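You operate a simulated robot arm through the tools that you are given. There is no shell and no other tool. Be economical: measure what you need, move in short steps, check, and stop when the job is done.

The job below is to be done with a simulated robot arm. You get a single attempt, and the scene is never put back.

TASK
Put things in order on the side table. At the end: the blue cool pack stands on top of the grey ring cover; the clear dressing jar stands where the yellow lemon half stood; the yellow lemon half stands where the blue cool pack stood; the brown cedar block stands where the green candle stood; the green candle stands where the clear dressing jar stood; whatever was shut is shut again. Leave all else as you found it, and nothing knocked over.
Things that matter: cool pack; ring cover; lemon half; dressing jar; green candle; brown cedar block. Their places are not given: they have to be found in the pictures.

The check looks at the end state, three seconds after you hand in, the way a careful person would. Anything else that was tipped, shoved, dropped, spilled or broken makes it a failure. Lids that push on must go on centred and level and be pressed home; caps that screw on are set level and turned clockwise until they are tight.

THE ROBOT
A 6-joint arm with a two-finger parallel gripper, fixed in place. Base frame: the origin is at the foot of the arm, x ahead of it, y to its left, z up; the work surface is at about z = 0.78. Readings come in m, degrees, newtons and seconds.
With the tool pointing down near the work surface it reaches from about 0.24 to 0.64 m from the base axis. Its first joint turns from -66.0 to 66.0 degrees. Payload 2.7 kg.
Tool frame: the origin (TCP) lies between the finger pads and is the grasp point; the fingertips stand 0.023 m ahead of it; z points along the fingers, y is the line along which they close. The gripper opens to 0.094 m. The fingers are 0.038 m wide and 0.01 m thick; the gripper's body (0.054 by 0.096 m) begins 0.039 m behind the TCP.
Orientation is that of the tool frame in the base frame, as a unit quaternion [x, y, z, w]. With the fingers straight down and closing along the base's y, the tool's x points along the base's -x, its y along +y and its z along -z.

THE INTERFACE
- The arm moves only by the tool drive_tool. Its argument "motion" is a list of rows, each a list of 7 numbers: the shift along the tool's x, y, z in units of 150 mm (1.0 is 150 mm), then the turn, a rotation vector about the tool's x, y, z in units of 90 degrees (1.0 is 90 degrees), then the gripper command, from -1 (fully open) to 1 (shut), values between in proportion. In form: [[tx, ty, tz, rx, ry, rz, grip], ...]. A call has 1 to 12 rows; each row is the pose to reach, as a shift and turn from the pose commanded when the call began, along the tool's axes at that moment. A call with a number of a shift or a turn outside -1 to 1 is refused whole. A row lasts 0.2 s, in which the tool goes at most 0.05 m and 8.6 degrees; a call with a longer step from one row to the next is refused whole, and so is a gripper value outside its range. A pose out of reach is approached as far as the arm can. The call stops where the force on the tool passes 40 N (or 10 N more than at its start, if that is more) or the arm is blocked; 0.2 s more then pass. Each finger travels about 0.045 m/s and halts on what it meets, pressing with about 31 N; the grip force reading is that of the motor and also rises with nothing between the fingers. The clock runs only during rows and for 0.2 s after the last one: add rows that repeat a pose to give the fingers time. The reply holds the time, the measured pose of the TCP, the force on the tool along the base axes, the opening and the grip force, in the units named above and with some noise.
- Cameras (640 x 400 px; columns grow to the right, rows downward): "scene" is fixed at [0.0721, -0.4291, 1.3982]; the picture's right is [0.81, -0.58, 0.00], its down [-0.36, -0.50, -0.79] and it looks along [0.46, 0.64, -0.61] (base axes); focal length 319 px, centre (320, 200). "wrist" rides on the gripper at [-0.039, 0, -0.044] in the tool frame; the picture's right is [0.00, -1.00, 0.00], its down [0.97, 0.00, -0.24] and it looks along [0.24, 0.00, 0.97] (tool axes); focal length 218 px, centre (320, 200).
- snapshot(camera): a new picture of that camera. It takes no simulated time.
- locate(camera, pixels): there is no depth. For up to 12 entries [column, row, z] of the newest picture of that camera ("zoom" is the newest enlarged one), the place [x, y] in the base frame at which the ray of that pixel passes the height z, good to about 0.002 m. It takes no simulated time.
- inspect(camera, box): a new picture of the part [left, top, right, bottom] of that camera's present view, enlarged. It takes no simulated time.
- close_job(): hands the job in; it is judged then, once.

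Work in short steps. Measure before you move; look again where a grasp or a placing could have gone wrong, and mend it. You have 80 turns and 46 pictures in all, those below and enlarged ones among them. Open the gripper and draw the arm clear of the work before you hand the job in, unless the task says otherwise; then end with one line.

The tools are called after "Emit:" as a command line: name --pt "numbers of a row" for each row, then --argument value for the rest, lists and objects as JSON in quotes. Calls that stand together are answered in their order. drive_tool: Moves the arm, as the interface text tells. Its arguments: {"type":"object","properties":{"motion":{"type":"array"}},"required":["motion"]} The other tools are called the same way: snapshot (camera) takes a picture; locate (camera, pixels) gives the place at which the rays of pixels pass given heights; inspect (camera, box) takes an enlarged picture of a part of a camera's view; close_job () hands the job in.

At the start:

```text
time: 0.0
eef_pos: [0.3782, 0.127, 1.0242]
ee_rot: [0.0, 1.0, -0.001, 0.0]
wrist_force: [-0.7, 0.0, 0.1]
grip_width: 0.0942
finger_force: 0.0
```

scene: 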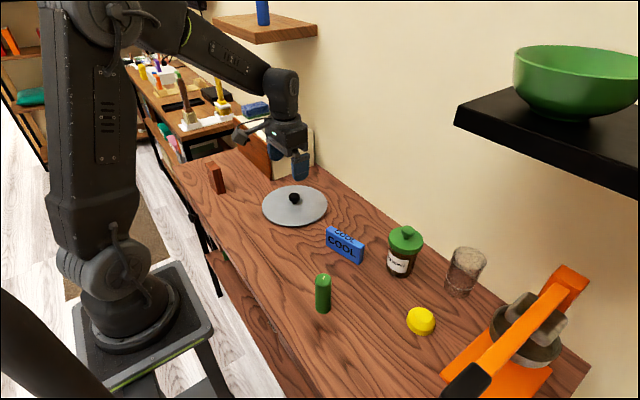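
wrist: 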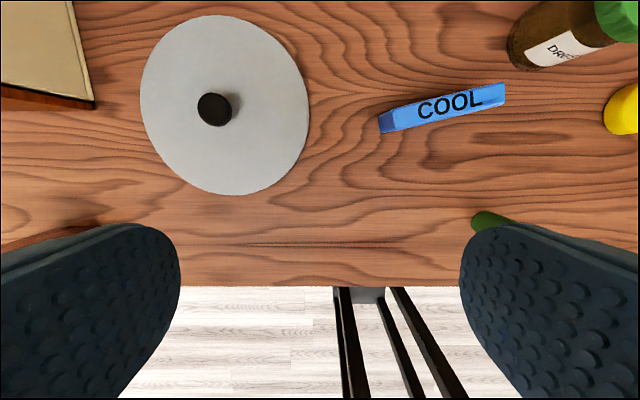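

I'll look closely at the objects on the table first.

Emit:
inspect --camera "scene" --box '[300, 200, 500, 350]'

Emit:
inspect --camera "scene" --box '[190, 130, 350, 240]'

```text
2.67 times, centred on (400, 275) of scene
```

zoom: 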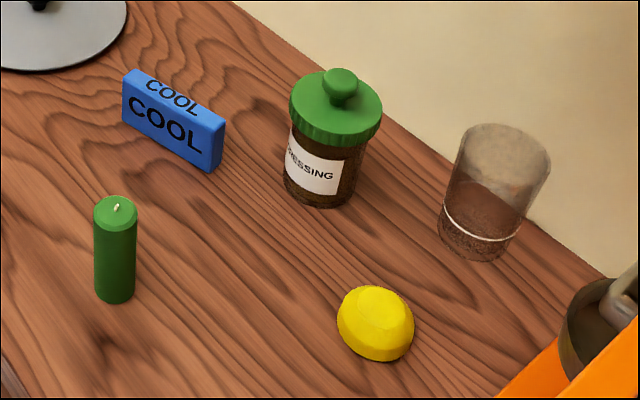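

```text
3.64 times, centred on (270, 185) of scene
```

zoom: 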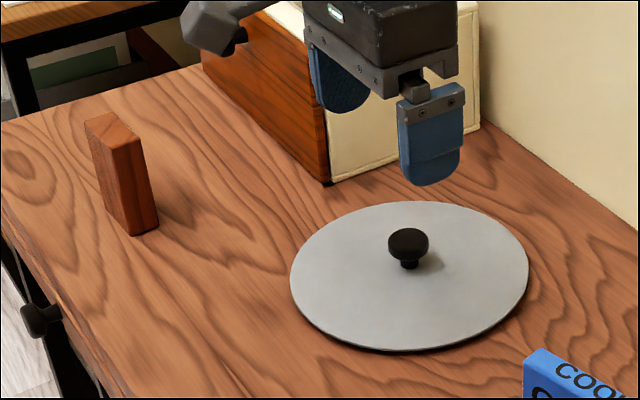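

Next I'll locate the bases in the scene picture and in the wrist picture.

Emit:
locate --camera "scene" --pixels '[[323, 308, 0.785], [323, 281, 0.85], [400, 269, 0.79], [420, 330, 0.785], [222, 191, 0.78], [212, 166, 0.86], [294, 206, 0.785], [262, 206, 0.785], [328, 206, 0.785], [362, 263, 0.78], [327, 246, 0.78], [460, 290, 0.785]]'

Emit:
locate --camera "wrist" --pixels '[[225, 105, 0.79], [140, 100, 0.79], [310, 100, 0.79], [225, 15, 0.79], [240, 195, 0.79], [380, 132, 0.82], [505, 105, 0.82], [505, 84, 0.82], [380, 112, 0.82], [214, 109, 0.81], [4, 284, 0.78], [636, 284, 0.78]]'

```text
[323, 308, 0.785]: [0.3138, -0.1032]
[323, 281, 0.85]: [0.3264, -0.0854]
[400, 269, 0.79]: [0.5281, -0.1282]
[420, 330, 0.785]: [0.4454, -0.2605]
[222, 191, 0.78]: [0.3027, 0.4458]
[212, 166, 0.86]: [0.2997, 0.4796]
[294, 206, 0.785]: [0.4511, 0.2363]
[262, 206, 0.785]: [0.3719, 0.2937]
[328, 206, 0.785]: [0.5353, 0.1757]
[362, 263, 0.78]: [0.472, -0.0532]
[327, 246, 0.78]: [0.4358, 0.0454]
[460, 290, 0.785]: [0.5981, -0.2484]
```

```text
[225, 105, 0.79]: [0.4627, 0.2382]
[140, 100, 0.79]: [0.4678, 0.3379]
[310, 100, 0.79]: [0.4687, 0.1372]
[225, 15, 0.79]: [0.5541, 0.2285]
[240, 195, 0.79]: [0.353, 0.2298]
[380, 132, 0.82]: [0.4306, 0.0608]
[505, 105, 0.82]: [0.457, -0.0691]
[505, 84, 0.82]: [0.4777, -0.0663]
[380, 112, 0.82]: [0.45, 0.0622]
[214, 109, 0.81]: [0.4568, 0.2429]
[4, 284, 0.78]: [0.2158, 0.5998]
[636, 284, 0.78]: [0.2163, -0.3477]
```

Disc centre is about (0.455, 0.237) with radius about 0.10, and the pack is about 0.11 long near (0.454, -0.003). I'll move the wrist over the pack for accurate measurements.

Emit:
drive_tool --pt "-0.1 -0.29 0 0 0 0 -1" --pt "-0.2 -0.58 0 0 0 0 -1" --pt "-0.3 -0.87 0 0 0 0 -1" --pt "-0.3 -0.87 0 0 0 0 -1"

Emit:
snapshot --camera "wrist"

```text
time: 1.0
eef_pos: [0.4236, -0.0052, 1.0239]
ee_rot: [0.0, 1.0, 0.0, 0.0]
wrist_force: [-0.1, -0.5, 0.1]
grip_width: 0.094
finger_force: 0.1
```

```text
41 pictures are left
```

wrist: 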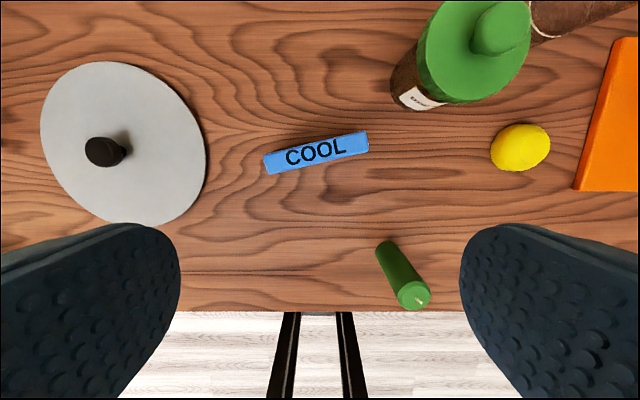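

I measure the pack's height and corners, and the candle, jar and lemon positions.

Emit:
locate --camera "wrist" --pixels '[[263, 156, 0.83], [369, 131, 0.83], [369, 151, 0.83], [266, 175, 0.83], [386, 245, 0.78], [414, 297, 0.86], [520, 148, 0.79], [491, 148, 0.79], [550, 148, 0.79], [105, 152, 0.82], [40, 130, 0.785], [206, 160, 0.785]]'

Emit:
locate --camera "scene" --pixels '[[359.8, 264, 0.78], [364, 245.7, 0.82], [364, 245.7, 0.83], [364, 245.7, 0.84], [323, 278, 0.85], [323, 278, 0.86], [323, 278, 0.87]]'

Emit:
inspect --camera "scene" --box '[370, 215, 500, 345]'

```text
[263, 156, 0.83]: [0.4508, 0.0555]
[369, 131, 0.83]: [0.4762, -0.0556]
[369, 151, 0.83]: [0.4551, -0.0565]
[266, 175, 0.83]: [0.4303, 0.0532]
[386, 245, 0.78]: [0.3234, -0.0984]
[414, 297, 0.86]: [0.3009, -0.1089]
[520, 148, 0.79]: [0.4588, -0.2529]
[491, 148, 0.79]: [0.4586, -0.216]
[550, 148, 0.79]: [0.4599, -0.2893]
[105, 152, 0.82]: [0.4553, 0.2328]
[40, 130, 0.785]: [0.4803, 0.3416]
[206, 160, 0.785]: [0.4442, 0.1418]
```

```text
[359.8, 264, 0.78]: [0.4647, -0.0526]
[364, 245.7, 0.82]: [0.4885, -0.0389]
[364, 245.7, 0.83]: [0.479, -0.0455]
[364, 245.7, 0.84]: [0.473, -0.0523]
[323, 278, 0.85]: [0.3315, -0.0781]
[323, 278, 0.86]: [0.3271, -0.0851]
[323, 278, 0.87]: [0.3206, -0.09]
```

```text
3.08 times, centred on (435, 280) of scene
```

zoom: 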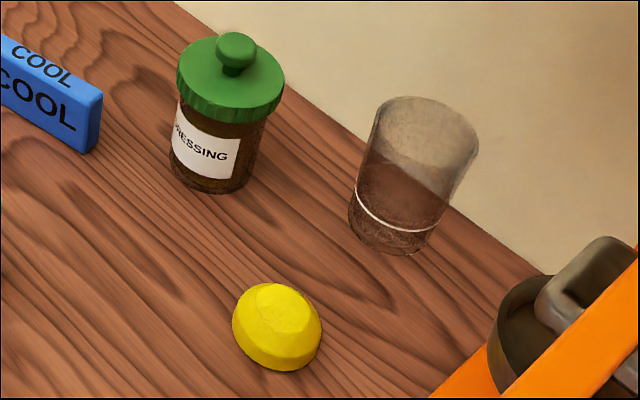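

The pack's centre is about (0.4535, -0.001), it is 0.021 thick, and its normal is at 12.7° from base x. I turn the tool about 77° and centre it over the pack.

Emit:
drive_tool --pt "-0.05 0.02 0.05 0 0 0.095 -1" --pt "-0.1 0.02 0.1 0 0 0.19 -1" --pt "-0.15 0.02 0.15 0 0 0.285 -1" --pt "-0.2 0.02 0.2 0 0 0.38 -1" --pt "-0.2 0.02 0.25 0 0 0.475 -1" --pt "-0.2 0.02 0.3 0 0 0.57 -1" --pt "-0.2 0.02 0.35 0 0 0.665 -1" --pt "-0.2 0.02 0.4 0 0 0.76 -1" --pt "-0.2 0.02 0.4 0 0 0.855 -1" --pt "-0.2 0.02 0.4 0 0 0.859 -1"

Emit:
snapshot --camera "wrist"

```text
time: 3.2
eef_pos: [0.4523, -0.0015, 0.9638]
ee_rot: [0.625, 0.781, 0.0, -0.001]
wrist_force: [-1.2, 0.3, 0.2]
grip_width: 0.0941
finger_force: 0.1
```

```text
39 pictures are left
```

wrist: 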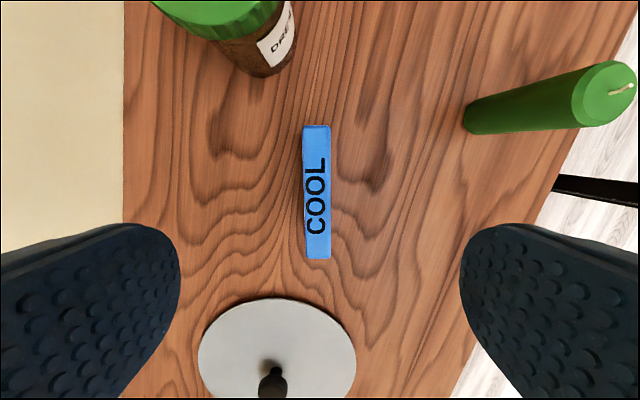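

The pack is upright and aligned with the tool (columns 303–331). I measure its ends, its height and the neighbours' bases.

Emit:
locate --camera "wrist" --pixels '[[316, 127, 0.84], [318, 246, 0.84], [318, 259, 0.785], [318, 259, 0.84], [463, 118, 0.785], [603, 88, 0.86], [270, 75, 0.785], [280, 375, 0.82], [277, 378, 0.82], [200, 356, 0.785], [356, 356, 0.785], [280, 297, 0.785]]'

Emit:
inspect --camera "wrist" --box '[200, 220, 380, 400]'

```text
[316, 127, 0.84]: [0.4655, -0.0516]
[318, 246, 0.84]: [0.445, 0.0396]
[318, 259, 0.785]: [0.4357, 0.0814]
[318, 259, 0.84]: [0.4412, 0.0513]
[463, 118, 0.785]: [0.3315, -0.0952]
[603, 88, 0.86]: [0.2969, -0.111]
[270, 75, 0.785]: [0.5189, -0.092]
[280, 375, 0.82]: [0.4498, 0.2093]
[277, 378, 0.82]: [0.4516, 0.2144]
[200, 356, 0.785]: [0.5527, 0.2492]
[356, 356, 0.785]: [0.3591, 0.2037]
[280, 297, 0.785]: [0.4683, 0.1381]
```

```text
2.22 times, centred on (290, 310) of wrist
```

zoom: 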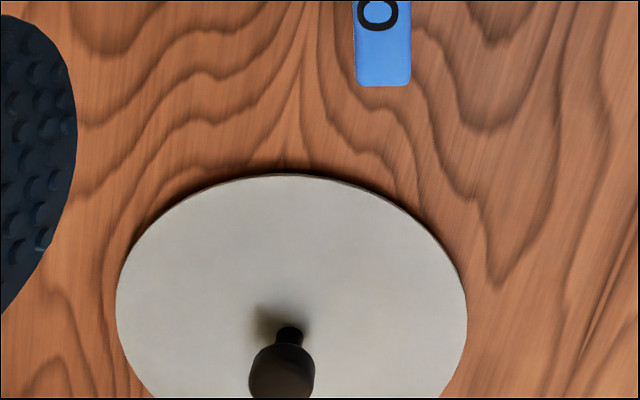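

The pack's centre is (0.4534, -0.0002). I lower to TCP z≈0.816 and close.

Emit:
drive_tool --pt "0 0 0.3 0 0 0 -1" --pt "0 0 0.6 0 0 0 -1" --pt "0 0 0.85 0 0 0 -1" --pt "0 0 0.985 0 0 0 -1" --pt "0 0 0.985 0 0 0 0" --pt "0 0 0.985 0 0 0 0.5" --pt "0 0 0.985 0 0 0 0.6" --pt "0 0 0.985 0 0 0 0.8" --pt "0 0 0.985 0 0 0 0.8" --pt "0 0 0.985 0 0 0 1" --pt "0 0 0.985 0 0 0 1"

```text
time: 5.6
eef_pos: [0.4546, -0.0018, 0.8147]
ee_rot: [0.625, 0.781, 0.0, 0.0]
wrist_force: [0.7, -0.6, -0.1]
grip_width: 0.0219
finger_force: 30.9
```

Gripped with width 0.0219. I lift and carry it toward the disc's robot-side half, aiming for (0.406, 0.2255).

Emit:
drive_tool --pt "0 0 -0.2 0 0 0 1" --pt "0 0 -0.45 0 0 0 1" --pt "0 0 -0.667 0 0 0 1" --pt "0.2 0 -0.667 0 0 0 1" --pt "0.4 0.0 -0.667 0 0 0 1" --pt "0.6 0.01 -0.667 0 0 0 1" --pt "0.8 0.02 -0.667 0 0 0 1" --pt "0.95 0.02 -0.667 0 0 0 1" --pt "0.95 0.02 -0.667 0 0 0 1"

Emit:
drive_tool --pt "0.2 0 0 0 0 0 1" --pt "0.4 0 0 0 0 0 1" --pt "0.594 0 0 0 0 0 1" --pt "0.594 0 0 0 0 0 1" --pt "0.594 0 0 0 0 0 1"

Emit:
snapshot --camera "wrist"

Emit:
snapshot --camera "scene"

```text
time: 7.6
eef_pos: [0.424, 0.1397, 0.9194]
ee_rot: [0.625, 0.781, 0.001, 0.0]
wrist_force: [-0.5, 1.2, -1.7]
grip_width: 0.0218
finger_force: 30.8
```

```text
time: 8.8
eef_pos: [0.4048, 0.226, 0.9177]
ee_rot: [0.625, 0.781, 0.0, 0.0]
wrist_force: [0.4, 0.7, -1.7]
grip_width: 0.0218
finger_force: 31.1
```

```text
37 pictures are left
```

wrist: 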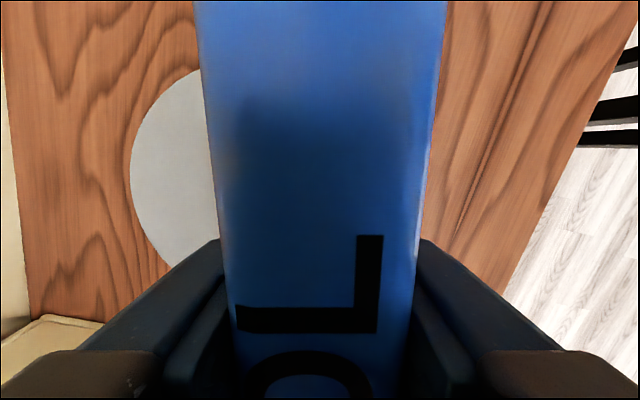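

```text
36 pictures are left
```

scene: 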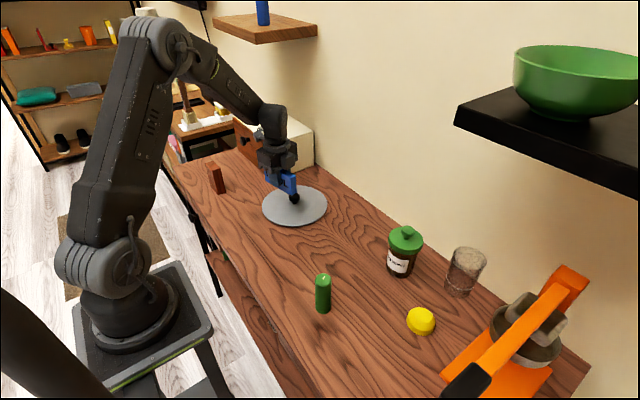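

Holding well; weight is about 1.8 N. I lower until the pack's bottom is about 8–10 mm above the disc and check.

Emit:
drive_tool --pt "0 0 0.2 0 0 0 1" --pt "0 0 0.4 0 0 0 1" --pt "0 0 0.53 0 0 0 1" --pt "0 0 0.56 0 0 0 1" --pt "0 0 0.56 0 0 0 1"

Emit:
inspect --camera "scene" --box '[245, 140, 345, 235]'

```text
time: 10.0
eef_pos: [0.405, 0.2261, 0.8343]
ee_rot: [0.624, 0.781, 0.0, 0.0]
wrist_force: [-0.1, 0.8, -2.1]
grip_width: 0.022
finger_force: 30.7
```

```text
4.21 times, centred on (295, 188) of scene
```

zoom: 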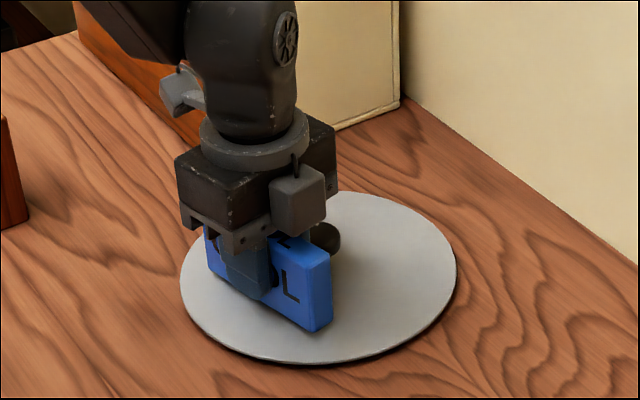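

The pack is over the disc and clear of the knob, with a gap still showing. I lower slowly in 2 mm steps.

Emit:
drive_tool --pt "0 0 0.013 0 0 0 1" --pt "0 0 0.026 0 0 0 1" --pt "0 0 0.04 0 0 0 1" --pt "0 0 0.04 0 0 0 1"

```text
time: 11.0
eef_pos: [0.4054, 0.2264, 0.8277]
ee_rot: [0.625, 0.781, 0.0, 0.0]
wrist_force: [-5.3, -6.1, 22.8]
grip_width: 0.0218
finger_force: 31.5
```

Contact at about 0.829 with 23 N, so I back up 1 mm and look.

Emit:
drive_tool --pt "0 0 -0.008 0 0 0 1" --pt "0 0 -0.008 0 0 0 1"

Emit:
inspect --camera "scene" --box '[245, 140, 345, 235]'

```text
time: 11.6
eef_pos: [0.4066, 0.2258, 0.8276]
ee_rot: [0.625, 0.781, 0.001, 0.0]
wrist_force: [-0.5, -4.6, 15.2]
grip_width: 0.022
finger_force: 31.0
```

```text
4.21 times, centred on (295, 188) of scene
```

zoom: 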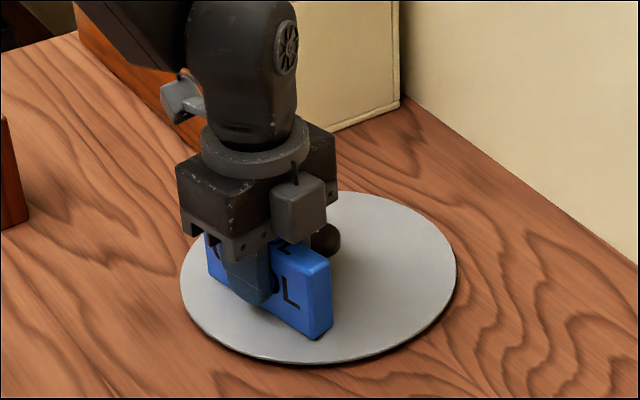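

Disc is level. I ease off another 1.3 mm and then open the fingers a little.

Emit:
drive_tool --pt "0 0 -0.009 0 0 0 1" --pt "0 0 -0.009 0 0 0 1" --pt "0 0 -0.011 0 0 0 0.3" --pt "0 0 -0.011 0 0 0 0.3" --pt "0 0 -0.011 0 0 0 0.3"

Emit:
inspect --camera "scene" --box '[245, 140, 345, 235]'

```text
time: 12.8
eef_pos: [0.4055, 0.2261, 0.8277]
ee_rot: [0.625, 0.781, 0.001, 0.001]
wrist_force: [-0.2, 0.2, 0.6]
grip_width: 0.0332
finger_force: 0.0
```

```text
4.21 times, centred on (295, 188) of scene
```

zoom: 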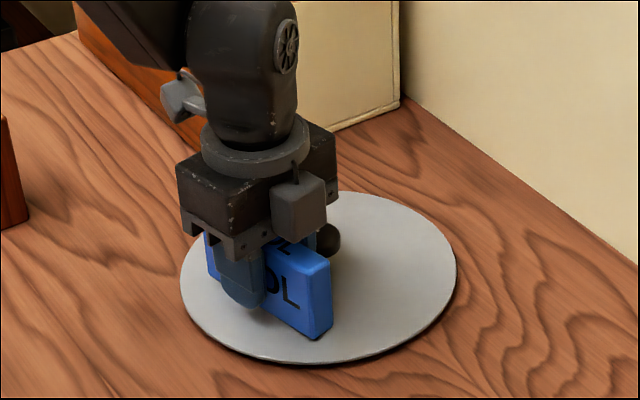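

The pack stands. I retreat straight up.

Emit:
drive_tool --pt "0 0 -0.1 0 0 0 0.3" --pt "0 0 -0.3 0 0 0 0.3" --pt "0 0 -0.6 0 0 0 0.3" --pt "0 0 -0.9 0 0 0 0" --pt "0 0 -1.0 0 0 0 -0.5" --pt "0 0 -1.0 0 0 0 -1"

Emit:
drive_tool --pt "-0.25 0 -0.1 0 0 -0.09 -1" --pt "-0.5 0 -0.2 0 0 -0.18 -1" --pt "-0.75 0 -0.3 0 0 -0.27 -1" --pt "-1.0 0 -0.3 0 0 -0.36 -1" --pt "-1.0 0 -0.3 0 0 -0.45 -1" --pt "-1.0 0 -0.3 0 0 -0.54 -1" --pt "-1.0 0 -0.3 0 0 -0.63 -1" --pt "-1.0 0 -0.3 0 0 -0.72 -1" --pt "-1.0 0 -0.3 0 0 -0.81 -1" --pt "-1.0 0 -0.3 0 0 -0.859 -1" --pt "-1.0 0 -0.3 0 0 -0.859 -1"

Emit:
snapshot --camera "wrist"

```text
time: 14.2
eef_pos: [0.4052, 0.2264, 0.9776]
ee_rot: [0.624, 0.781, -0.001, -0.001]
wrist_force: [-0.3, 0.0, 0.1]
grip_width: 0.0939
finger_force: 0.0
```

```text
time: 16.6
eef_pos: [0.4386, 0.0783, 1.0231]
ee_rot: [-0.001, 1.0, 0.0, 0.0]
wrist_force: [0.4, 0.3, -0.9]
grip_width: 0.0942
finger_force: 0.0
```

```text
32 pictures are left
```

wrist: 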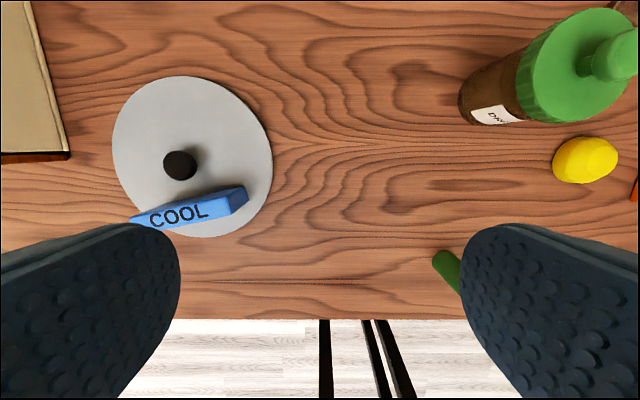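

The pack stands well on the cover. I move to the right at height to view the jar and lemon.

Emit:
drive_tool --pt "0 -0.3 0 0 0 0 -1" --pt "0 -0.6 0 0 0 0 -1" --pt "0 -0.9 0 0 0 0 -1" --pt "0 -0.9 0 0 0 0 -1"

Emit:
drive_tool --pt "0 -0.3 0 0 0 0 -1" --pt "0 -0.6 0 0 0 0 -1" --pt "0 -0.8 0 0 0 0 -1" --pt "0 -0.8 0 0 0 0 -1"

Emit:
snapshot --camera "wrist"

```text
time: 17.6
eef_pos: [0.4391, -0.0579, 1.0243]
ee_rot: [0.0, 1.0, -0.001, 0.0]
wrist_force: [0.5, 0.1, 0.7]
grip_width: 0.0941
finger_force: 0.1
```

```text
time: 18.6
eef_pos: [0.4395, -0.178, 1.0252]
ee_rot: [0.0, 1.0, 0.0, 0.001]
wrist_force: [-0.3, -1.2, 0.4]
grip_width: 0.0944
finger_force: 0.1
```

```text
31 pictures are left
```

wrist: 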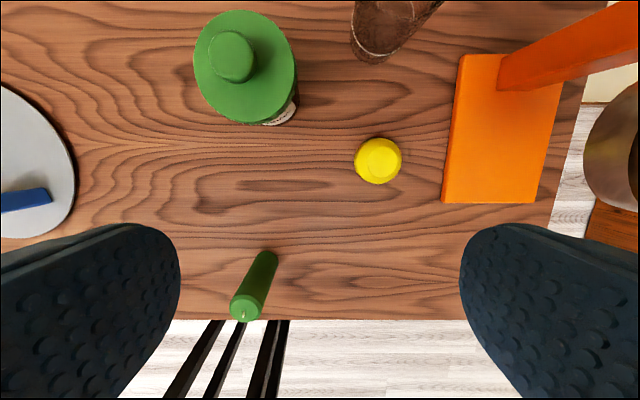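

I measure the lemon, the press plate, the jar lid, the glass and the candle.

Emit:
locate --camera "wrist" --pixels '[[355, 160, 0.785], [402, 160, 0.785], [378, 138, 0.785], [378, 185, 0.785], [378, 161, 0.8], [442, 200, 0.785], [462, 54, 0.785], [232, 57, 0.9], [195, 66, 0.88], [297, 66, 0.88], [372, 62, 0.785], [265, 253, 0.785]]'

Emit:
inspect --camera "scene" --box '[300, 200, 620, 400]'

```text
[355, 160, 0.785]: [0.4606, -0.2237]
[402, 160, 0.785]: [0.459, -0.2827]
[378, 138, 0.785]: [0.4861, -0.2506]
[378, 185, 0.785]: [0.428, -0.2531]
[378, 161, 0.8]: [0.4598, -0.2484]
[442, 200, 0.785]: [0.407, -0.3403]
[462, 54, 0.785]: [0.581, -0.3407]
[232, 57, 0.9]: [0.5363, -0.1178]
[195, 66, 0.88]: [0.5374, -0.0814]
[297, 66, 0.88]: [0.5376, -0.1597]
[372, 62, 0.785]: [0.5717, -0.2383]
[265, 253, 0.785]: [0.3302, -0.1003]
```

```text
2.00 times, centred on (460, 300) of scene
```

zoom: 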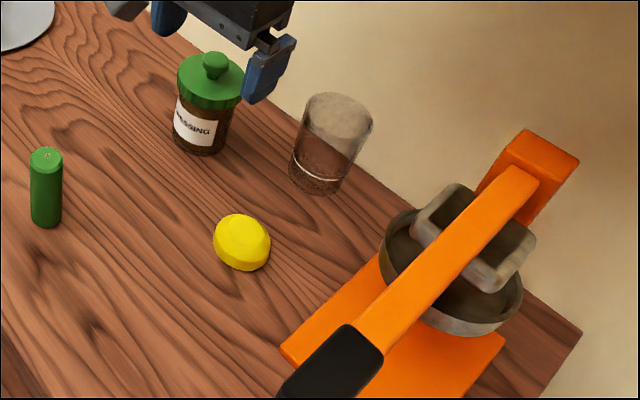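

The lemon's centre is about (0.458, -0.2525) and its base is about 0.056 wide. I go over it, descending to z≈0.92, and check centring.

Emit:
drive_tool --pt "-0.06 -0.25 0 0 0 0 -1" --pt "-0.127 -0.493 0 0 0 0 -1" --pt "-0.127 -0.493 0.3 0 0 0 -1" --pt "-0.127 -0.493 0.6 0 0 0 -1" --pt "-0.127 -0.493 0.7 0 0 0 -1" --pt "-0.127 -0.493 0.7 0 0 0 -1"

Emit:
snapshot --camera "wrist"

```text
time: 20.0
eef_pos: [0.4564, -0.2498, 0.9195]
ee_rot: [0.0, 1.0, 0.0, 0.001]
wrist_force: [-0.2, -0.6, -0.1]
grip_width: 0.094
finger_force: 0.1
```

```text
29 pictures are left
```

wrist: 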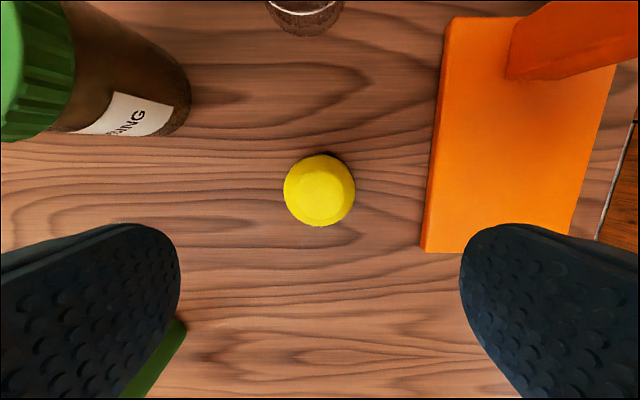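

Emit:
locate --camera "wrist" --pixels '[[319, 154, 0.785], [319, 226, 0.785], [284, 190, 0.785], [355, 190, 0.785], [323, 195, 0.81], [190, 95, 0.785], [303, 36, 0.78], [420, 252, 0.79], [185, 322, 0.785], [180, 130, 0.79], [150, 136, 0.79]]'

```text
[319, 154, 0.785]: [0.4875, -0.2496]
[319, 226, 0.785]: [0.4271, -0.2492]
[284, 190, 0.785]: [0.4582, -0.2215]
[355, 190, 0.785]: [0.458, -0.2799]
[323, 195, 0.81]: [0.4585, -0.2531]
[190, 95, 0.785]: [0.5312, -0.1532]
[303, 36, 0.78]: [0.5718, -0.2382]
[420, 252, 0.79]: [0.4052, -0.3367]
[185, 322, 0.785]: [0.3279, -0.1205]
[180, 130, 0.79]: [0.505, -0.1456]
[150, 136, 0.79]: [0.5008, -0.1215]
```

Lemon place: (0.458, -0.2505). I lower to TCP z≈0.806 and close.

Emit:
drive_tool --pt "-0.01 0 0.3 0 0 0 -1" --pt "-0.01 0 0.55 0 0 0 -1" --pt "-0.01 0 0.7 0 0 0 -1" --pt "-0.01 0 0.755 0 0 0 -1" --pt "-0.01 0 0.755 0 0 0 -0.4" --pt "-0.01 0 0.755 0 0 0 0" --pt "-0.01 0 0.755 0 0 0 0.4" --pt "-0.01 0 0.755 0 0 0 0.8" --pt "-0.01 0 0.755 0 0 0 1" --pt "-0.01 0 0.755 0 0 0 1"

Emit:
drive_tool --pt "0 0 -0.05 0 0 0 1" --pt "0 0 -0.15 0 0 0 1" --pt "0 0 -0.2 0 0 0 1"

Emit:
snapshot --camera "wrist"

```text
time: 22.2
eef_pos: [0.4587, -0.2511, 0.8065]
ee_rot: [0.0, 1.0, 0.0, 0.0]
wrist_force: [-0.2, 0.3, -0.4]
grip_width: 0.0558
finger_force: 31.0
```

```text
time: 23.0
eef_pos: [0.458, -0.2491, 0.8362]
ee_rot: [0.0, 1.0, 0.001, 0.001]
wrist_force: [1.2, 0.2, -1.0]
grip_width: 0.0559
finger_force: 31.4
```

```text
28 pictures are left
```

wrist: 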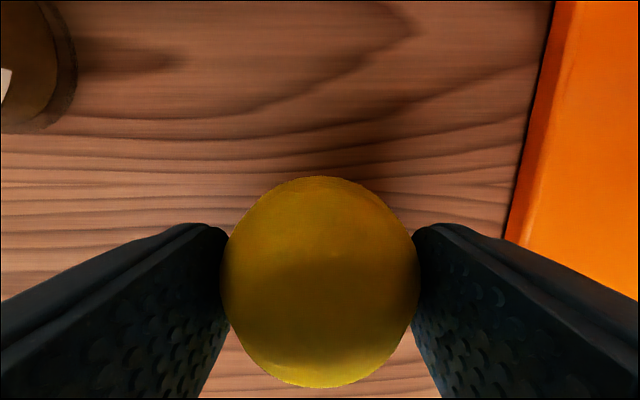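

The lemon is held and level. I raise it and carry it to the pack's old place at (0.4534, -0.0005).

Emit:
drive_tool --pt "0 0 -0.3 0 0 0 1" --pt "0 0 -0.6 0 0 0 1" --pt "0 0 -0.767 0 0 0 1" --pt "0.01 0.3 -0.767 0 0 0 1" --pt "0.03 0.6 -0.767 0 0 0 1" --pt "0.03 0.833 -0.767 0 0 0 1" --pt "0.03 0.833 -0.767 0 0 0 1"

Emit:
drive_tool --pt "0 0.3 0 0 0 0 1" --pt "0 0.6 0 0 0 0 1" --pt "0 0.833 0 0 0 0 1" --pt "0 0.833 0.3 0 0 0 1" --pt "0 0.833 0.6 0 0 0 1" --pt "0 0.833 0.85 0 0 0 1" --pt "0 0.833 0.85 0 0 0 1" --pt "0 0.833 0.85 0 0 0 1"

```text
time: 24.6
eef_pos: [0.4557, -0.1252, 0.9527]
ee_rot: [0.0, 1.0, 0.0, 0.002]
wrist_force: [0.2, -0.7, 0.1]
grip_width: 0.0561
finger_force: 31.0
```

```text
time: 26.4
eef_pos: [0.4535, -0.0014, 0.8239]
ee_rot: [0.0, 1.0, -0.001, 0.0]
wrist_force: [0.6, 0.2, -0.1]
grip_width: 0.0561
finger_force: 31.3
```

I lower to the grasp height and release.

Emit:
drive_tool --pt "0 0 0.07 0 0 0 1" --pt "0 0 0.113 0 0 0 1" --pt "0 0 0.113 0 0 0 1" --pt "0 0 0.113 0 0 0 -0.4" --pt "0 0 0.113 0 0 0 -0.9" --pt "0 0 0.113 0 0 0 -1" --pt "0 0 0.113 0 0 0 -1" --pt "0 0 -0.1 0 0 0 -1" --pt "0 0 -0.4 0 0 0 -1" --pt "0 0 -0.7 0 0 0 -1" --pt "0 0 -0.9 0 0 0 -1"

Emit:
snapshot --camera "wrist"

```text
time: 28.8
eef_pos: [0.4552, -0.0015, 0.9579]
ee_rot: [0.0, 1.0, 0.001, -0.002]
wrist_force: [-0.7, 0.4, 0.3]
grip_width: 0.094
finger_force: 0.0
```

```text
27 pictures are left
```

wrist: 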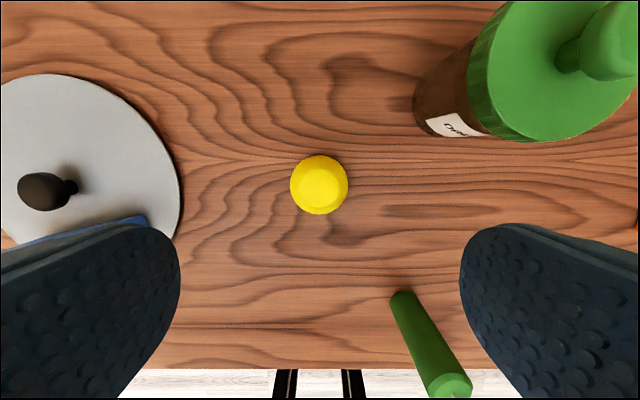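

The lemon is placed cleanly. Now I measure the jar's heights in the scene view.

Emit:
inspect --camera "scene" --box '[375, 215, 435, 285]'

```text
5.71 times, centred on (405, 250) of scene
```

zoom: 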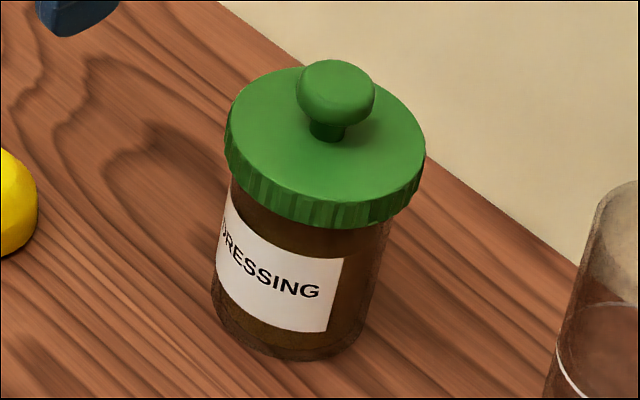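

Emit:
locate --camera "zoom" --pixels '[[300, 225, 0.85], [300, 225, 0.86], [300, 225, 0.87], [300, 225, 0.88], [328, 135, 0.88], [328, 135, 0.89], [338, 80, 0.9], [338, 80, 0.91], [338, 80, 0.92], [285, 357, 0.78]]'

Emit:
locate --camera "wrist" --pixels '[[414, 100, 0.785], [430, 132, 0.785], [485, 100, 0.87], [483, 100, 0.86], [610, 35, 0.9], [610, 35, 0.91]]'

```text
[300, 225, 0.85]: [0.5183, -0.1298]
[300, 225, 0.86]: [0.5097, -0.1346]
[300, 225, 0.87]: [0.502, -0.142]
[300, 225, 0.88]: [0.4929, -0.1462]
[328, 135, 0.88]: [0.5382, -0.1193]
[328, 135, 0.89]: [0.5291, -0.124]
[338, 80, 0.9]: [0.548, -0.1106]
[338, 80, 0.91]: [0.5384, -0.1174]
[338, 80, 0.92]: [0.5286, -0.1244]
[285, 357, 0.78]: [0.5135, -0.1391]
```

```text
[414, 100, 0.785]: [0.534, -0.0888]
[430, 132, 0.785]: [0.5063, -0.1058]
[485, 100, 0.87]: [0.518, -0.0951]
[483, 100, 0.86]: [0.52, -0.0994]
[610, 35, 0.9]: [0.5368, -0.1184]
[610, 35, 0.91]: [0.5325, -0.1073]
```

The lid's skirt is z≈0.872–0.887, its knob top is about 0.916, and the lid is about 0.078 wide. I go above the jar to centre on it.

Emit:
drive_tool --pt "0 0 -0.3 0 0 0 -1" --pt "-0.1 -0.27 -0.4 0 0 0 -1" --pt "-0.2 -0.54 -0.4 0 0 0 -1" --pt "-0.34 -0.803 -0.4 0 0 0 -1" --pt "-0.34 -0.803 -0.4 0 0 0 -1"

Emit:
snapshot --camera "wrist"

```text
time: 30.0
eef_pos: [0.5052, -0.1198, 1.0196]
ee_rot: [0.0, 1.0, -0.001, -0.001]
wrist_force: [0.3, 0.9, 0.1]
grip_width: 0.0938
finger_force: 0.0
```

```text
25 pictures are left
```

wrist: 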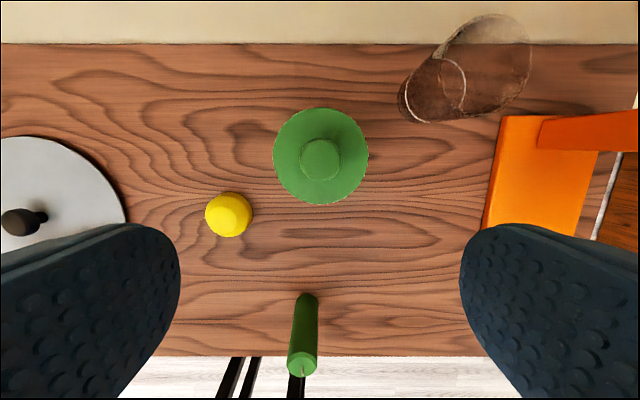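

Emit:
locate --camera "wrist" --pixels '[[273, 156, 0.887], [368, 156, 0.887], [320, 108, 0.887], [320, 204, 0.887], [321, 160, 0.912], [307, 296, 0.785], [229, 214, 0.8], [400, 105, 0.785]]'

```text
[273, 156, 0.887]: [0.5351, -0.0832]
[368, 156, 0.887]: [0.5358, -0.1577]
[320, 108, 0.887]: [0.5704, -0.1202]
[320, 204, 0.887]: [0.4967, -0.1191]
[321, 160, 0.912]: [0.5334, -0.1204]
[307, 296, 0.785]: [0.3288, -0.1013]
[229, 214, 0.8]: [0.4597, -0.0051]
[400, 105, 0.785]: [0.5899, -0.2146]
```

Jar centre is (0.534, -0.1203). I'll grip the lid rim from above, lift only a few mm, and see from the weight whether the jar comes with it.

Emit:
drive_tool --pt "-0.192 -0.003 0 0 0 0 -1" --pt "-0.192 -0.003 0.25 0 0 0 -1" --pt "-0.192 -0.003 0.5 0 0 0 -1" --pt "-0.192 -0.003 0.7 0 0 0 -1" --pt "-0.192 -0.003 0.8 0 0 0 -1" --pt "-0.192 -0.003 0.877 0 0 0 -1" --pt "-0.192 -0.003 0.877 0 0 0 -0.8" --pt "-0.192 -0.003 0.877 0 0 0 -0.5" --pt "-0.192 -0.003 0.877 0 0 0 0" --pt "-0.192 -0.003 0.877 0 0 0 1" --pt "-0.192 -0.003 0.877 0 0 0 1"

Emit:
drive_tool --pt "0 0 -0.02 0 0 0 1" --pt "0 0 -0.04 0 0 0 1" --pt "0 0 -0.04 0 0 0 1"

Emit:
inspect --camera "scene" --box '[365, 205, 455, 285]'

```text
time: 32.4
eef_pos: [0.5337, -0.1208, 0.8879]
ee_rot: [0.0, 1.0, 0.0, 0.0]
wrist_force: [0.0, 0.2, -0.1]
grip_width: 0.0767
finger_force: 30.5
```

```text
time: 33.2
eef_pos: [0.5328, -0.1213, 0.8927]
ee_rot: [0.0, 1.0, 0.0, 0.0]
wrist_force: [-0.1, 0.9, -0.3]
grip_width: 0.0768
finger_force: 30.9
```

```text
5.00 times, centred on (410, 245) of scene
```

zoom: 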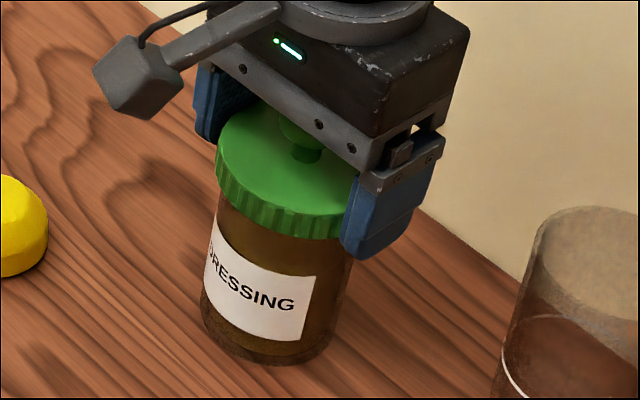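

The weight reads only about 0.3 N, so the lid seems to lift off by itself. I raise another 40 mm slowly and look.

Emit:
drive_tool --pt "0 0 -0.03 0 0 0 1" --pt "0 0 -0.07 0 0 0 1" --pt "0 0 -0.15 0 0 0 1" --pt "0 0 -0.3 0 0 0 1" --pt "0 0 -0.3 0 0 0 1"

Emit:
inspect --camera "scene" --box '[355, 185, 465, 285]'

```text
time: 34.4
eef_pos: [0.536, -0.1212, 0.9386]
ee_rot: [-0.001, 1.0, 0.0, 0.0]
wrist_force: [0.1, -0.5, -0.1]
grip_width: 0.0767
finger_force: 31.1
```

```text
4.00 times, centred on (410, 235) of scene
```

zoom: 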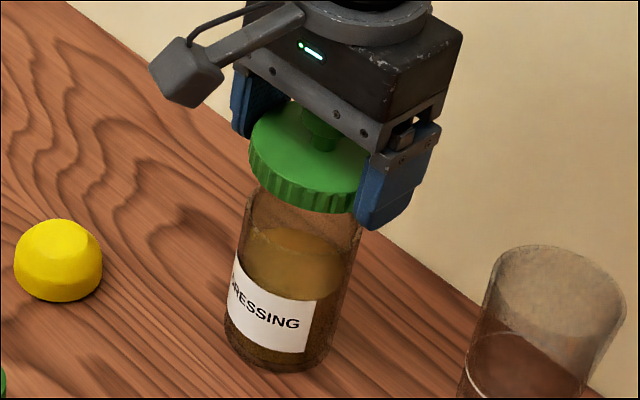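

The lid came off and the jar holds liquid, so I'll carry the lid to a free spot at (0.36, 0.03) and set it down.

Emit:
drive_tool --pt "0 0 -0.2 0 0 0 1" --pt "0.15 0.15 -0.2 0 0 0 1" --pt "0.35 0.35 -0.2 0 0 0 1" --pt "0.55 0.55 -0.2 0 0 0 1" --pt "0.75 0.75 -0.2 0 0 0 1" --pt "0.95 0.95 -0.2 0 0 0 1" --pt "0.95 0.95 -0.2 0 0 0 1"

Emit:
drive_tool --pt "0.217 0.05 0.2 0 0 0 1" --pt "0.217 0.05 0.5 0 0 0 1" --pt "0.217 0.05 0.8 0 0 0 1" --pt "0.217 0.05 0.9 0 0 0 1" --pt "0.217 0.05 0.96 0 0 0 1" --pt "0.217 0.05 0.96 0 0 0 1"

Emit:
inspect --camera "scene" --box '[240, 185, 360, 295]'

```text
time: 36.0
eef_pos: [0.3914, 0.0207, 0.9688]
ee_rot: [0.0, 1.0, 0.001, 0.001]
wrist_force: [0.2, 0.8, 0.3]
grip_width: 0.0771
finger_force: 30.6
```

```text
time: 37.4
eef_pos: [0.3586, 0.0274, 0.8246]
ee_rot: [0.0, 1.0, 0.0, 0.0]
wrist_force: [-0.4, -0.8, -0.2]
grip_width: 0.077
finger_force: 31.2
```

```text
3.64 times, centred on (300, 240) of scene
```

zoom: 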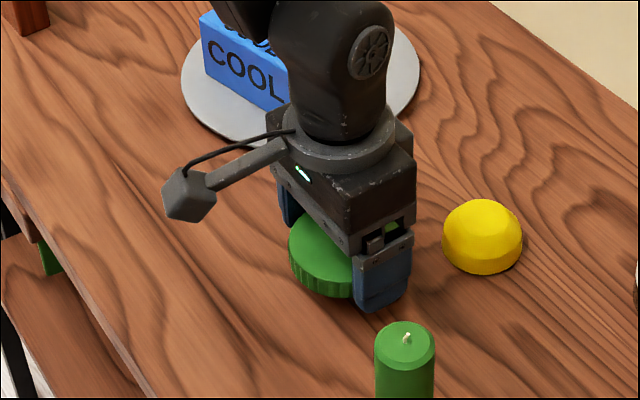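

I lower to just above the table (tips ≈0.783) and release the lid.

Emit:
drive_tool --pt "0 0 0.06 0 0 0 1" --pt "0 0 0.11 0 0 0 1" --pt "0 0 0.122 0 0 0 1" --pt "0 0 0.122 0 0 0 1"

Emit:
inspect --camera "scene" --box '[260, 205, 340, 275]'

```text
time: 38.4
eef_pos: [0.359, 0.0276, 0.8063]
ee_rot: [0.0, 1.0, 0.0, 0.0]
wrist_force: [-0.7, -0.4, 0.0]
grip_width: 0.077
finger_force: 30.6
```

```text
5.71 times, centred on (300, 240) of scene
```

zoom: 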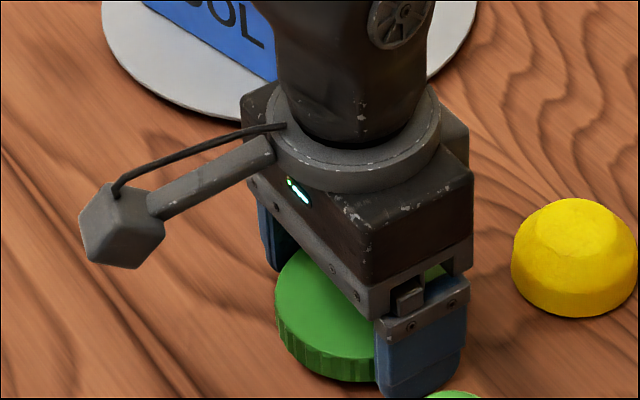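

Emit:
drive_tool --pt "0 0 0.01 0 0 0 1" --pt "0 0 0.01 0 0 0 -0.7" --pt "0 0 0.01 0 0 0 -1" --pt "0 0 0.01 0 0 0 -1" --pt "0 0 0.01 0 0 0 -1" --pt "0 0 -0.2 0 0 0 -1" --pt "0 0 -0.5 0 0 0 -1" --pt "0 0 -0.8 0 0 0 -1" --pt "0 0 -1.0 0 0 0 -1"

Emit:
snapshot --camera "wrist"

```text
time: 40.4
eef_pos: [0.3597, 0.0267, 0.957]
ee_rot: [0.0, 1.0, 0.0, 0.0]
wrist_force: [0.0, 0.6, 0.2]
grip_width: 0.0939
finger_force: 0.1
```

```text
20 pictures are left
```

wrist: 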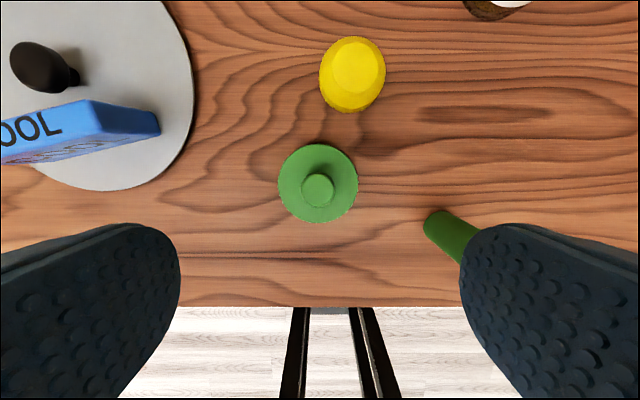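

The lid sits flat. Now I go back over the open jar.

Emit:
drive_tool --pt "-0.15 -0.15 -0.2 0 0 0 -1" --pt "-0.35 -0.35 -0.2 0 0 0 -1" --pt "-0.55 -0.55 -0.2 0 0 0 -1" --pt "-0.75 -0.75 -0.2 0 0 0 -1" --pt "-0.95 -0.95 -0.2 0 0 0 -1" --pt "-0.95 -0.98 -0.2 0 0 0 -1"

Emit:
snapshot --camera "wrist"

```text
time: 41.8
eef_pos: [0.5023, -0.1188, 0.9858]
ee_rot: [0.0, 1.0, 0.0, 0.0]
wrist_force: [0.6, 0.0, -0.2]
grip_width: 0.094
finger_force: 0.1
```

```text
19 pictures are left
```

wrist: 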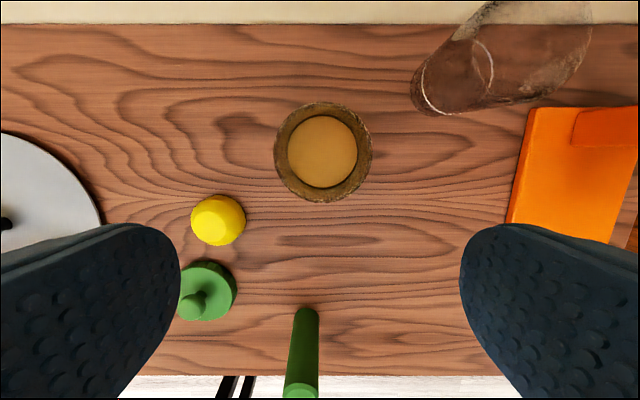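

Emit:
locate --camera "wrist" --pixels '[[274, 152, 0.88], [372, 152, 0.88], [323, 102, 0.88], [323, 203, 0.88], [315, 310, 0.785], [222, 222, 0.8], [210, 295, 0.79], [527, 108, 0.79]]'

```text
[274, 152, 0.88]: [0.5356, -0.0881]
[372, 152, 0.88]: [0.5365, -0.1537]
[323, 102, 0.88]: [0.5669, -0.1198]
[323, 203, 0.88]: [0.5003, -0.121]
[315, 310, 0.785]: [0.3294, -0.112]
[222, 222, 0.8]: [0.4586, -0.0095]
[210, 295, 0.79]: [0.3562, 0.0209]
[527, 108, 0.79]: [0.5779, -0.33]
```

Jar centre is (0.534, -0.1207). I lower to TCP z≈0.852 and grip the glass body.

Emit:
drive_tool --pt "-0.211 -0.013 0 0 0 0 -1" --pt "-0.211 -0.013 0.25 0 0 0 -1" --pt "-0.211 -0.013 0.5 0 0 0 -1" --pt "-0.211 -0.013 0.75 0 0 0 -1" --pt "-0.211 -0.013 0.892 0 0 0 -1" --pt "-0.211 -0.013 0.892 0 0 0 -0.8" --pt "-0.211 -0.013 0.892 0 0 0 -0.5" --pt "-0.211 -0.013 0.892 0 0 0 0" --pt "-0.211 -0.013 0.892 0 0 0 1" --pt "-0.211 -0.013 0.892 0 0 0 1" --pt "-0.211 -0.013 0.892 0 0 0 1"

Emit:
drive_tool --pt "0 0 -0.02 0 0 0 1" --pt "0 0 -0.05 0 0 0 1" --pt "0 0 -0.1 0 0 0 1" --pt "0 0 -0.133 0 0 0 1" --pt "0 0 -0.133 0 0 0 1"

Emit:
inspect --camera "scene" --box '[355, 185, 465, 285]'

```text
time: 44.2
eef_pos: [0.5344, -0.1218, 0.8508]
ee_rot: [0.0, 1.0, 0.0, 0.0]
wrist_force: [1.0, 0.3, -0.9]
grip_width: 0.0651
finger_force: 31.3
```

```text
time: 45.4
eef_pos: [0.5323, -0.1208, 0.8718]
ee_rot: [-0.001, 1.0, 0.0, 0.0]
wrist_force: [-1.1, 0.6, -4.6]
grip_width: 0.0631
finger_force: 30.9
```

```text
4.00 times, centred on (410, 235) of scene
```

zoom: 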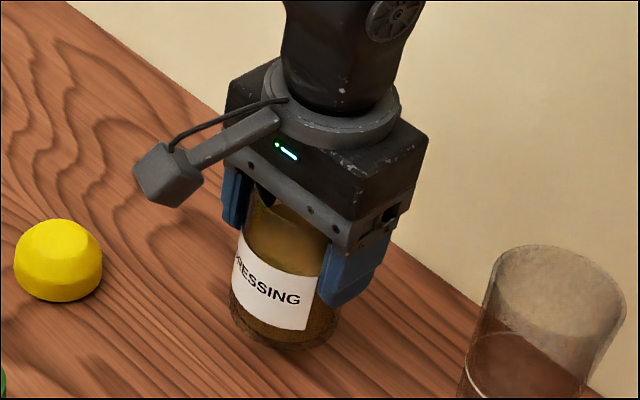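

Jar lifted about 2 cm, weight 4.3 N. I carry it slowly and level to (0.458, -0.2505).

Emit:
drive_tool --pt "0.02 -0.035 0 0 0 0 1" --pt "0.06 -0.1 0 0 0 0 1" --pt "0.12 -0.2 0 0 0 0 1" --pt "0.18 -0.31 0 0 0 0 1" --pt "0.24 -0.42 0 0 0 0 1" --pt "0.3 -0.525 0 0 0 0 1" --pt "0.36 -0.63 0 0 0 0 1" --pt "0.42 -0.73 0 0 0 0 1" --pt "0.47 -0.81 0 0 0 0 1" --pt "0.5 -0.855 0 0 0 0 1" --pt "0.507 -0.865 0 0 0 0 1" --pt "0.507 -0.865 0 0 0 0 1"

Emit:
drive_tool --pt "0 0 0.03 0 0 0 1" --pt "0 0 0.07 0 0 0 1" --pt "0 0 0.1 0 0 0 1" --pt "0 0 0.115 0 0 0 1" --pt "0 0 0.115 0 0 0 1"

Emit:
inspect --camera "scene" --box '[365, 255, 475, 355]'

```text
time: 48.0
eef_pos: [0.4584, -0.25, 0.8713]
ee_rot: [-0.001, 1.0, 0.0, 0.001]
wrist_force: [0.0, -0.6, -4.6]
grip_width: 0.0632
finger_force: 30.8
```

```text
time: 49.2
eef_pos: [0.458, -0.2494, 0.8545]
ee_rot: [0.0, 1.0, 0.0, 0.0]
wrist_force: [0.0, -0.2, -3.6]
grip_width: 0.0633
finger_force: 31.4
```

```text
4.00 times, centred on (420, 305) of scene
```

zoom: 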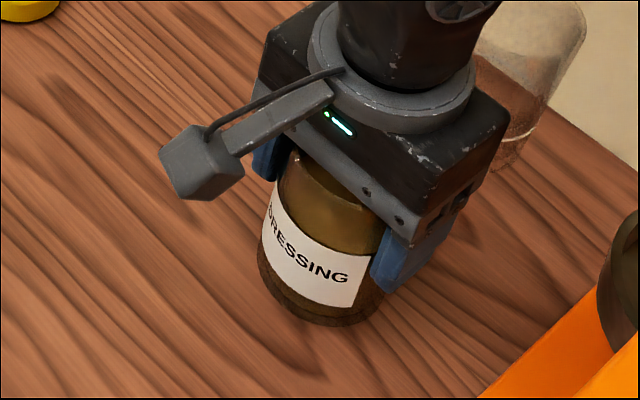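

Not quite on the table yet (still 3.6 N hanging), so I lower 1–3 mm more.

Emit:
drive_tool --pt "0 0 0.008 0 0 0 1" --pt "0 0 0.016 0 0 0 1" --pt "0 0 0.018 0 0 0 1" --pt "0 0 0.018 0 0 0 1"

```text
time: 50.2
eef_pos: [0.4569, -0.249, 0.8521]
ee_rot: [-0.001, 1.0, 0.0, 0.001]
wrist_force: [0.1, 0.5, -3.7]
grip_width: 0.0633
finger_force: 30.6
```

Emit:
drive_tool --pt "0 0 0.006 0 0 0 1" --pt "0 0 0.012 0 0 0 1" --pt "0 0 0.012 0 0 0 1"

```text
time: 51.0
eef_pos: [0.4575, -0.2506, 0.8511]
ee_rot: [0.001, 1.0, 0.0, 0.0]
wrist_force: [-3.8, 2.4, 8.1]
grip_width: 0.0631
finger_force: 30.8
```

Contact at z≈0.851. I ease off slightly, open, and rise.

Emit:
drive_tool --pt "0 0 -0.007 0 0 0 1" --pt "0 0 -0.007 0 0 0 1" --pt "0 0 -0.007 0 0 0 0" --pt "0 0 -0.007 0 0 0 -0.6" --pt "0 0 -0.007 0 0 0 -1" --pt "0 0 -0.007 0 0 0 -1" --pt "0 0 -0.007 0 0 0 -1" --pt "0 0 -0.2 0 0 0 -1" --pt "0 0 -0.5 0 0 0 -1" --pt "0 0 -0.8 0 0 0 -1" --pt "0.2 0 -0.85 0 0 0 -1" --pt "0.2 0 -0.85 0 0 0 -1"

Emit:
snapshot --camera "wrist"

```text
time: 53.6
eef_pos: [0.4284, -0.251, 0.9789]
ee_rot: [0.0, 1.0, 0.001, 0.0]
wrist_force: [0.2, 0.3, 0.0]
grip_width: 0.0941
finger_force: 0.0
```

```text
16 pictures are left
```

wrist: 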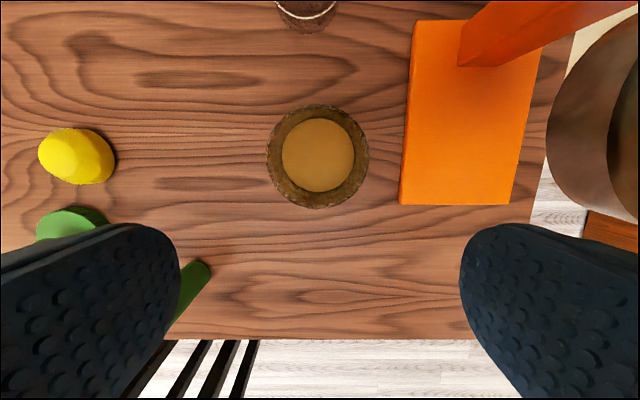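

Emit:
locate --camera "wrist" --pixels '[[266, 156, 0.88], [369, 156, 0.88], [317, 104, 0.88], [317, 209, 0.88], [86, 215, 0.795], [205, 265, 0.785]]'

```text
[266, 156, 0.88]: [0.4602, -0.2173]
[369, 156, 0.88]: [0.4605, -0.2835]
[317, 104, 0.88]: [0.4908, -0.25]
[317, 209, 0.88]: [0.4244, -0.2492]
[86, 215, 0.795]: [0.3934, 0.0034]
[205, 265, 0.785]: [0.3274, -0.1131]
```

Jar is at (0.458, -0.250), upright. I go back for the lid.

Emit:
drive_tool --pt "0.1 0.3 0 0 0 0 -1" --pt "0.2 0.6 0 0 0 0 -1" --pt "0.3 0.9 0 0 0 0 -1" --pt "0.3 0.93 0 0 0 0 -1"

Emit:
drive_tool --pt "0.05 0.3 0 0 0 0 -1" --pt "0.1 0.6 0 0 0 0 -1" --pt "0.156 0.9 0.2 0 0 0 -1" --pt "0.156 0.923 0.4 0 0 0 -1" --pt "0.156 0.923 0.4 0 0 0 -1" --pt "0.156 0.923 0.4 0 0 0 -1"

Emit:
snapshot --camera "wrist"

```text
time: 54.6
eef_pos: [0.3848, -0.1112, 0.9784]
ee_rot: [0.0, 1.0, -0.001, 0.0]
wrist_force: [0.5, 0.3, -0.3]
grip_width: 0.0938
finger_force: 0.1
```

```text
refused: row 3 steps farther than a row can; nothing moved
```

```text
15 pictures are left
```

wrist: 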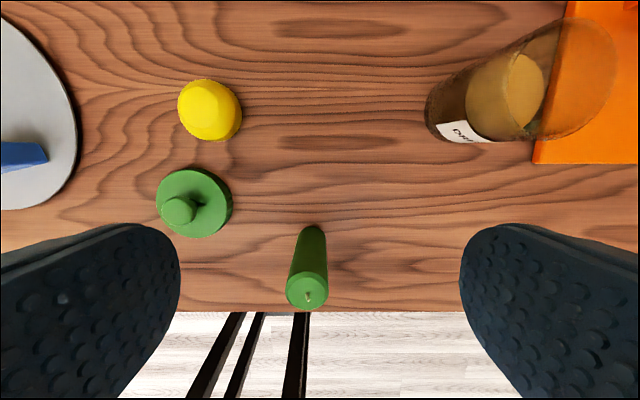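

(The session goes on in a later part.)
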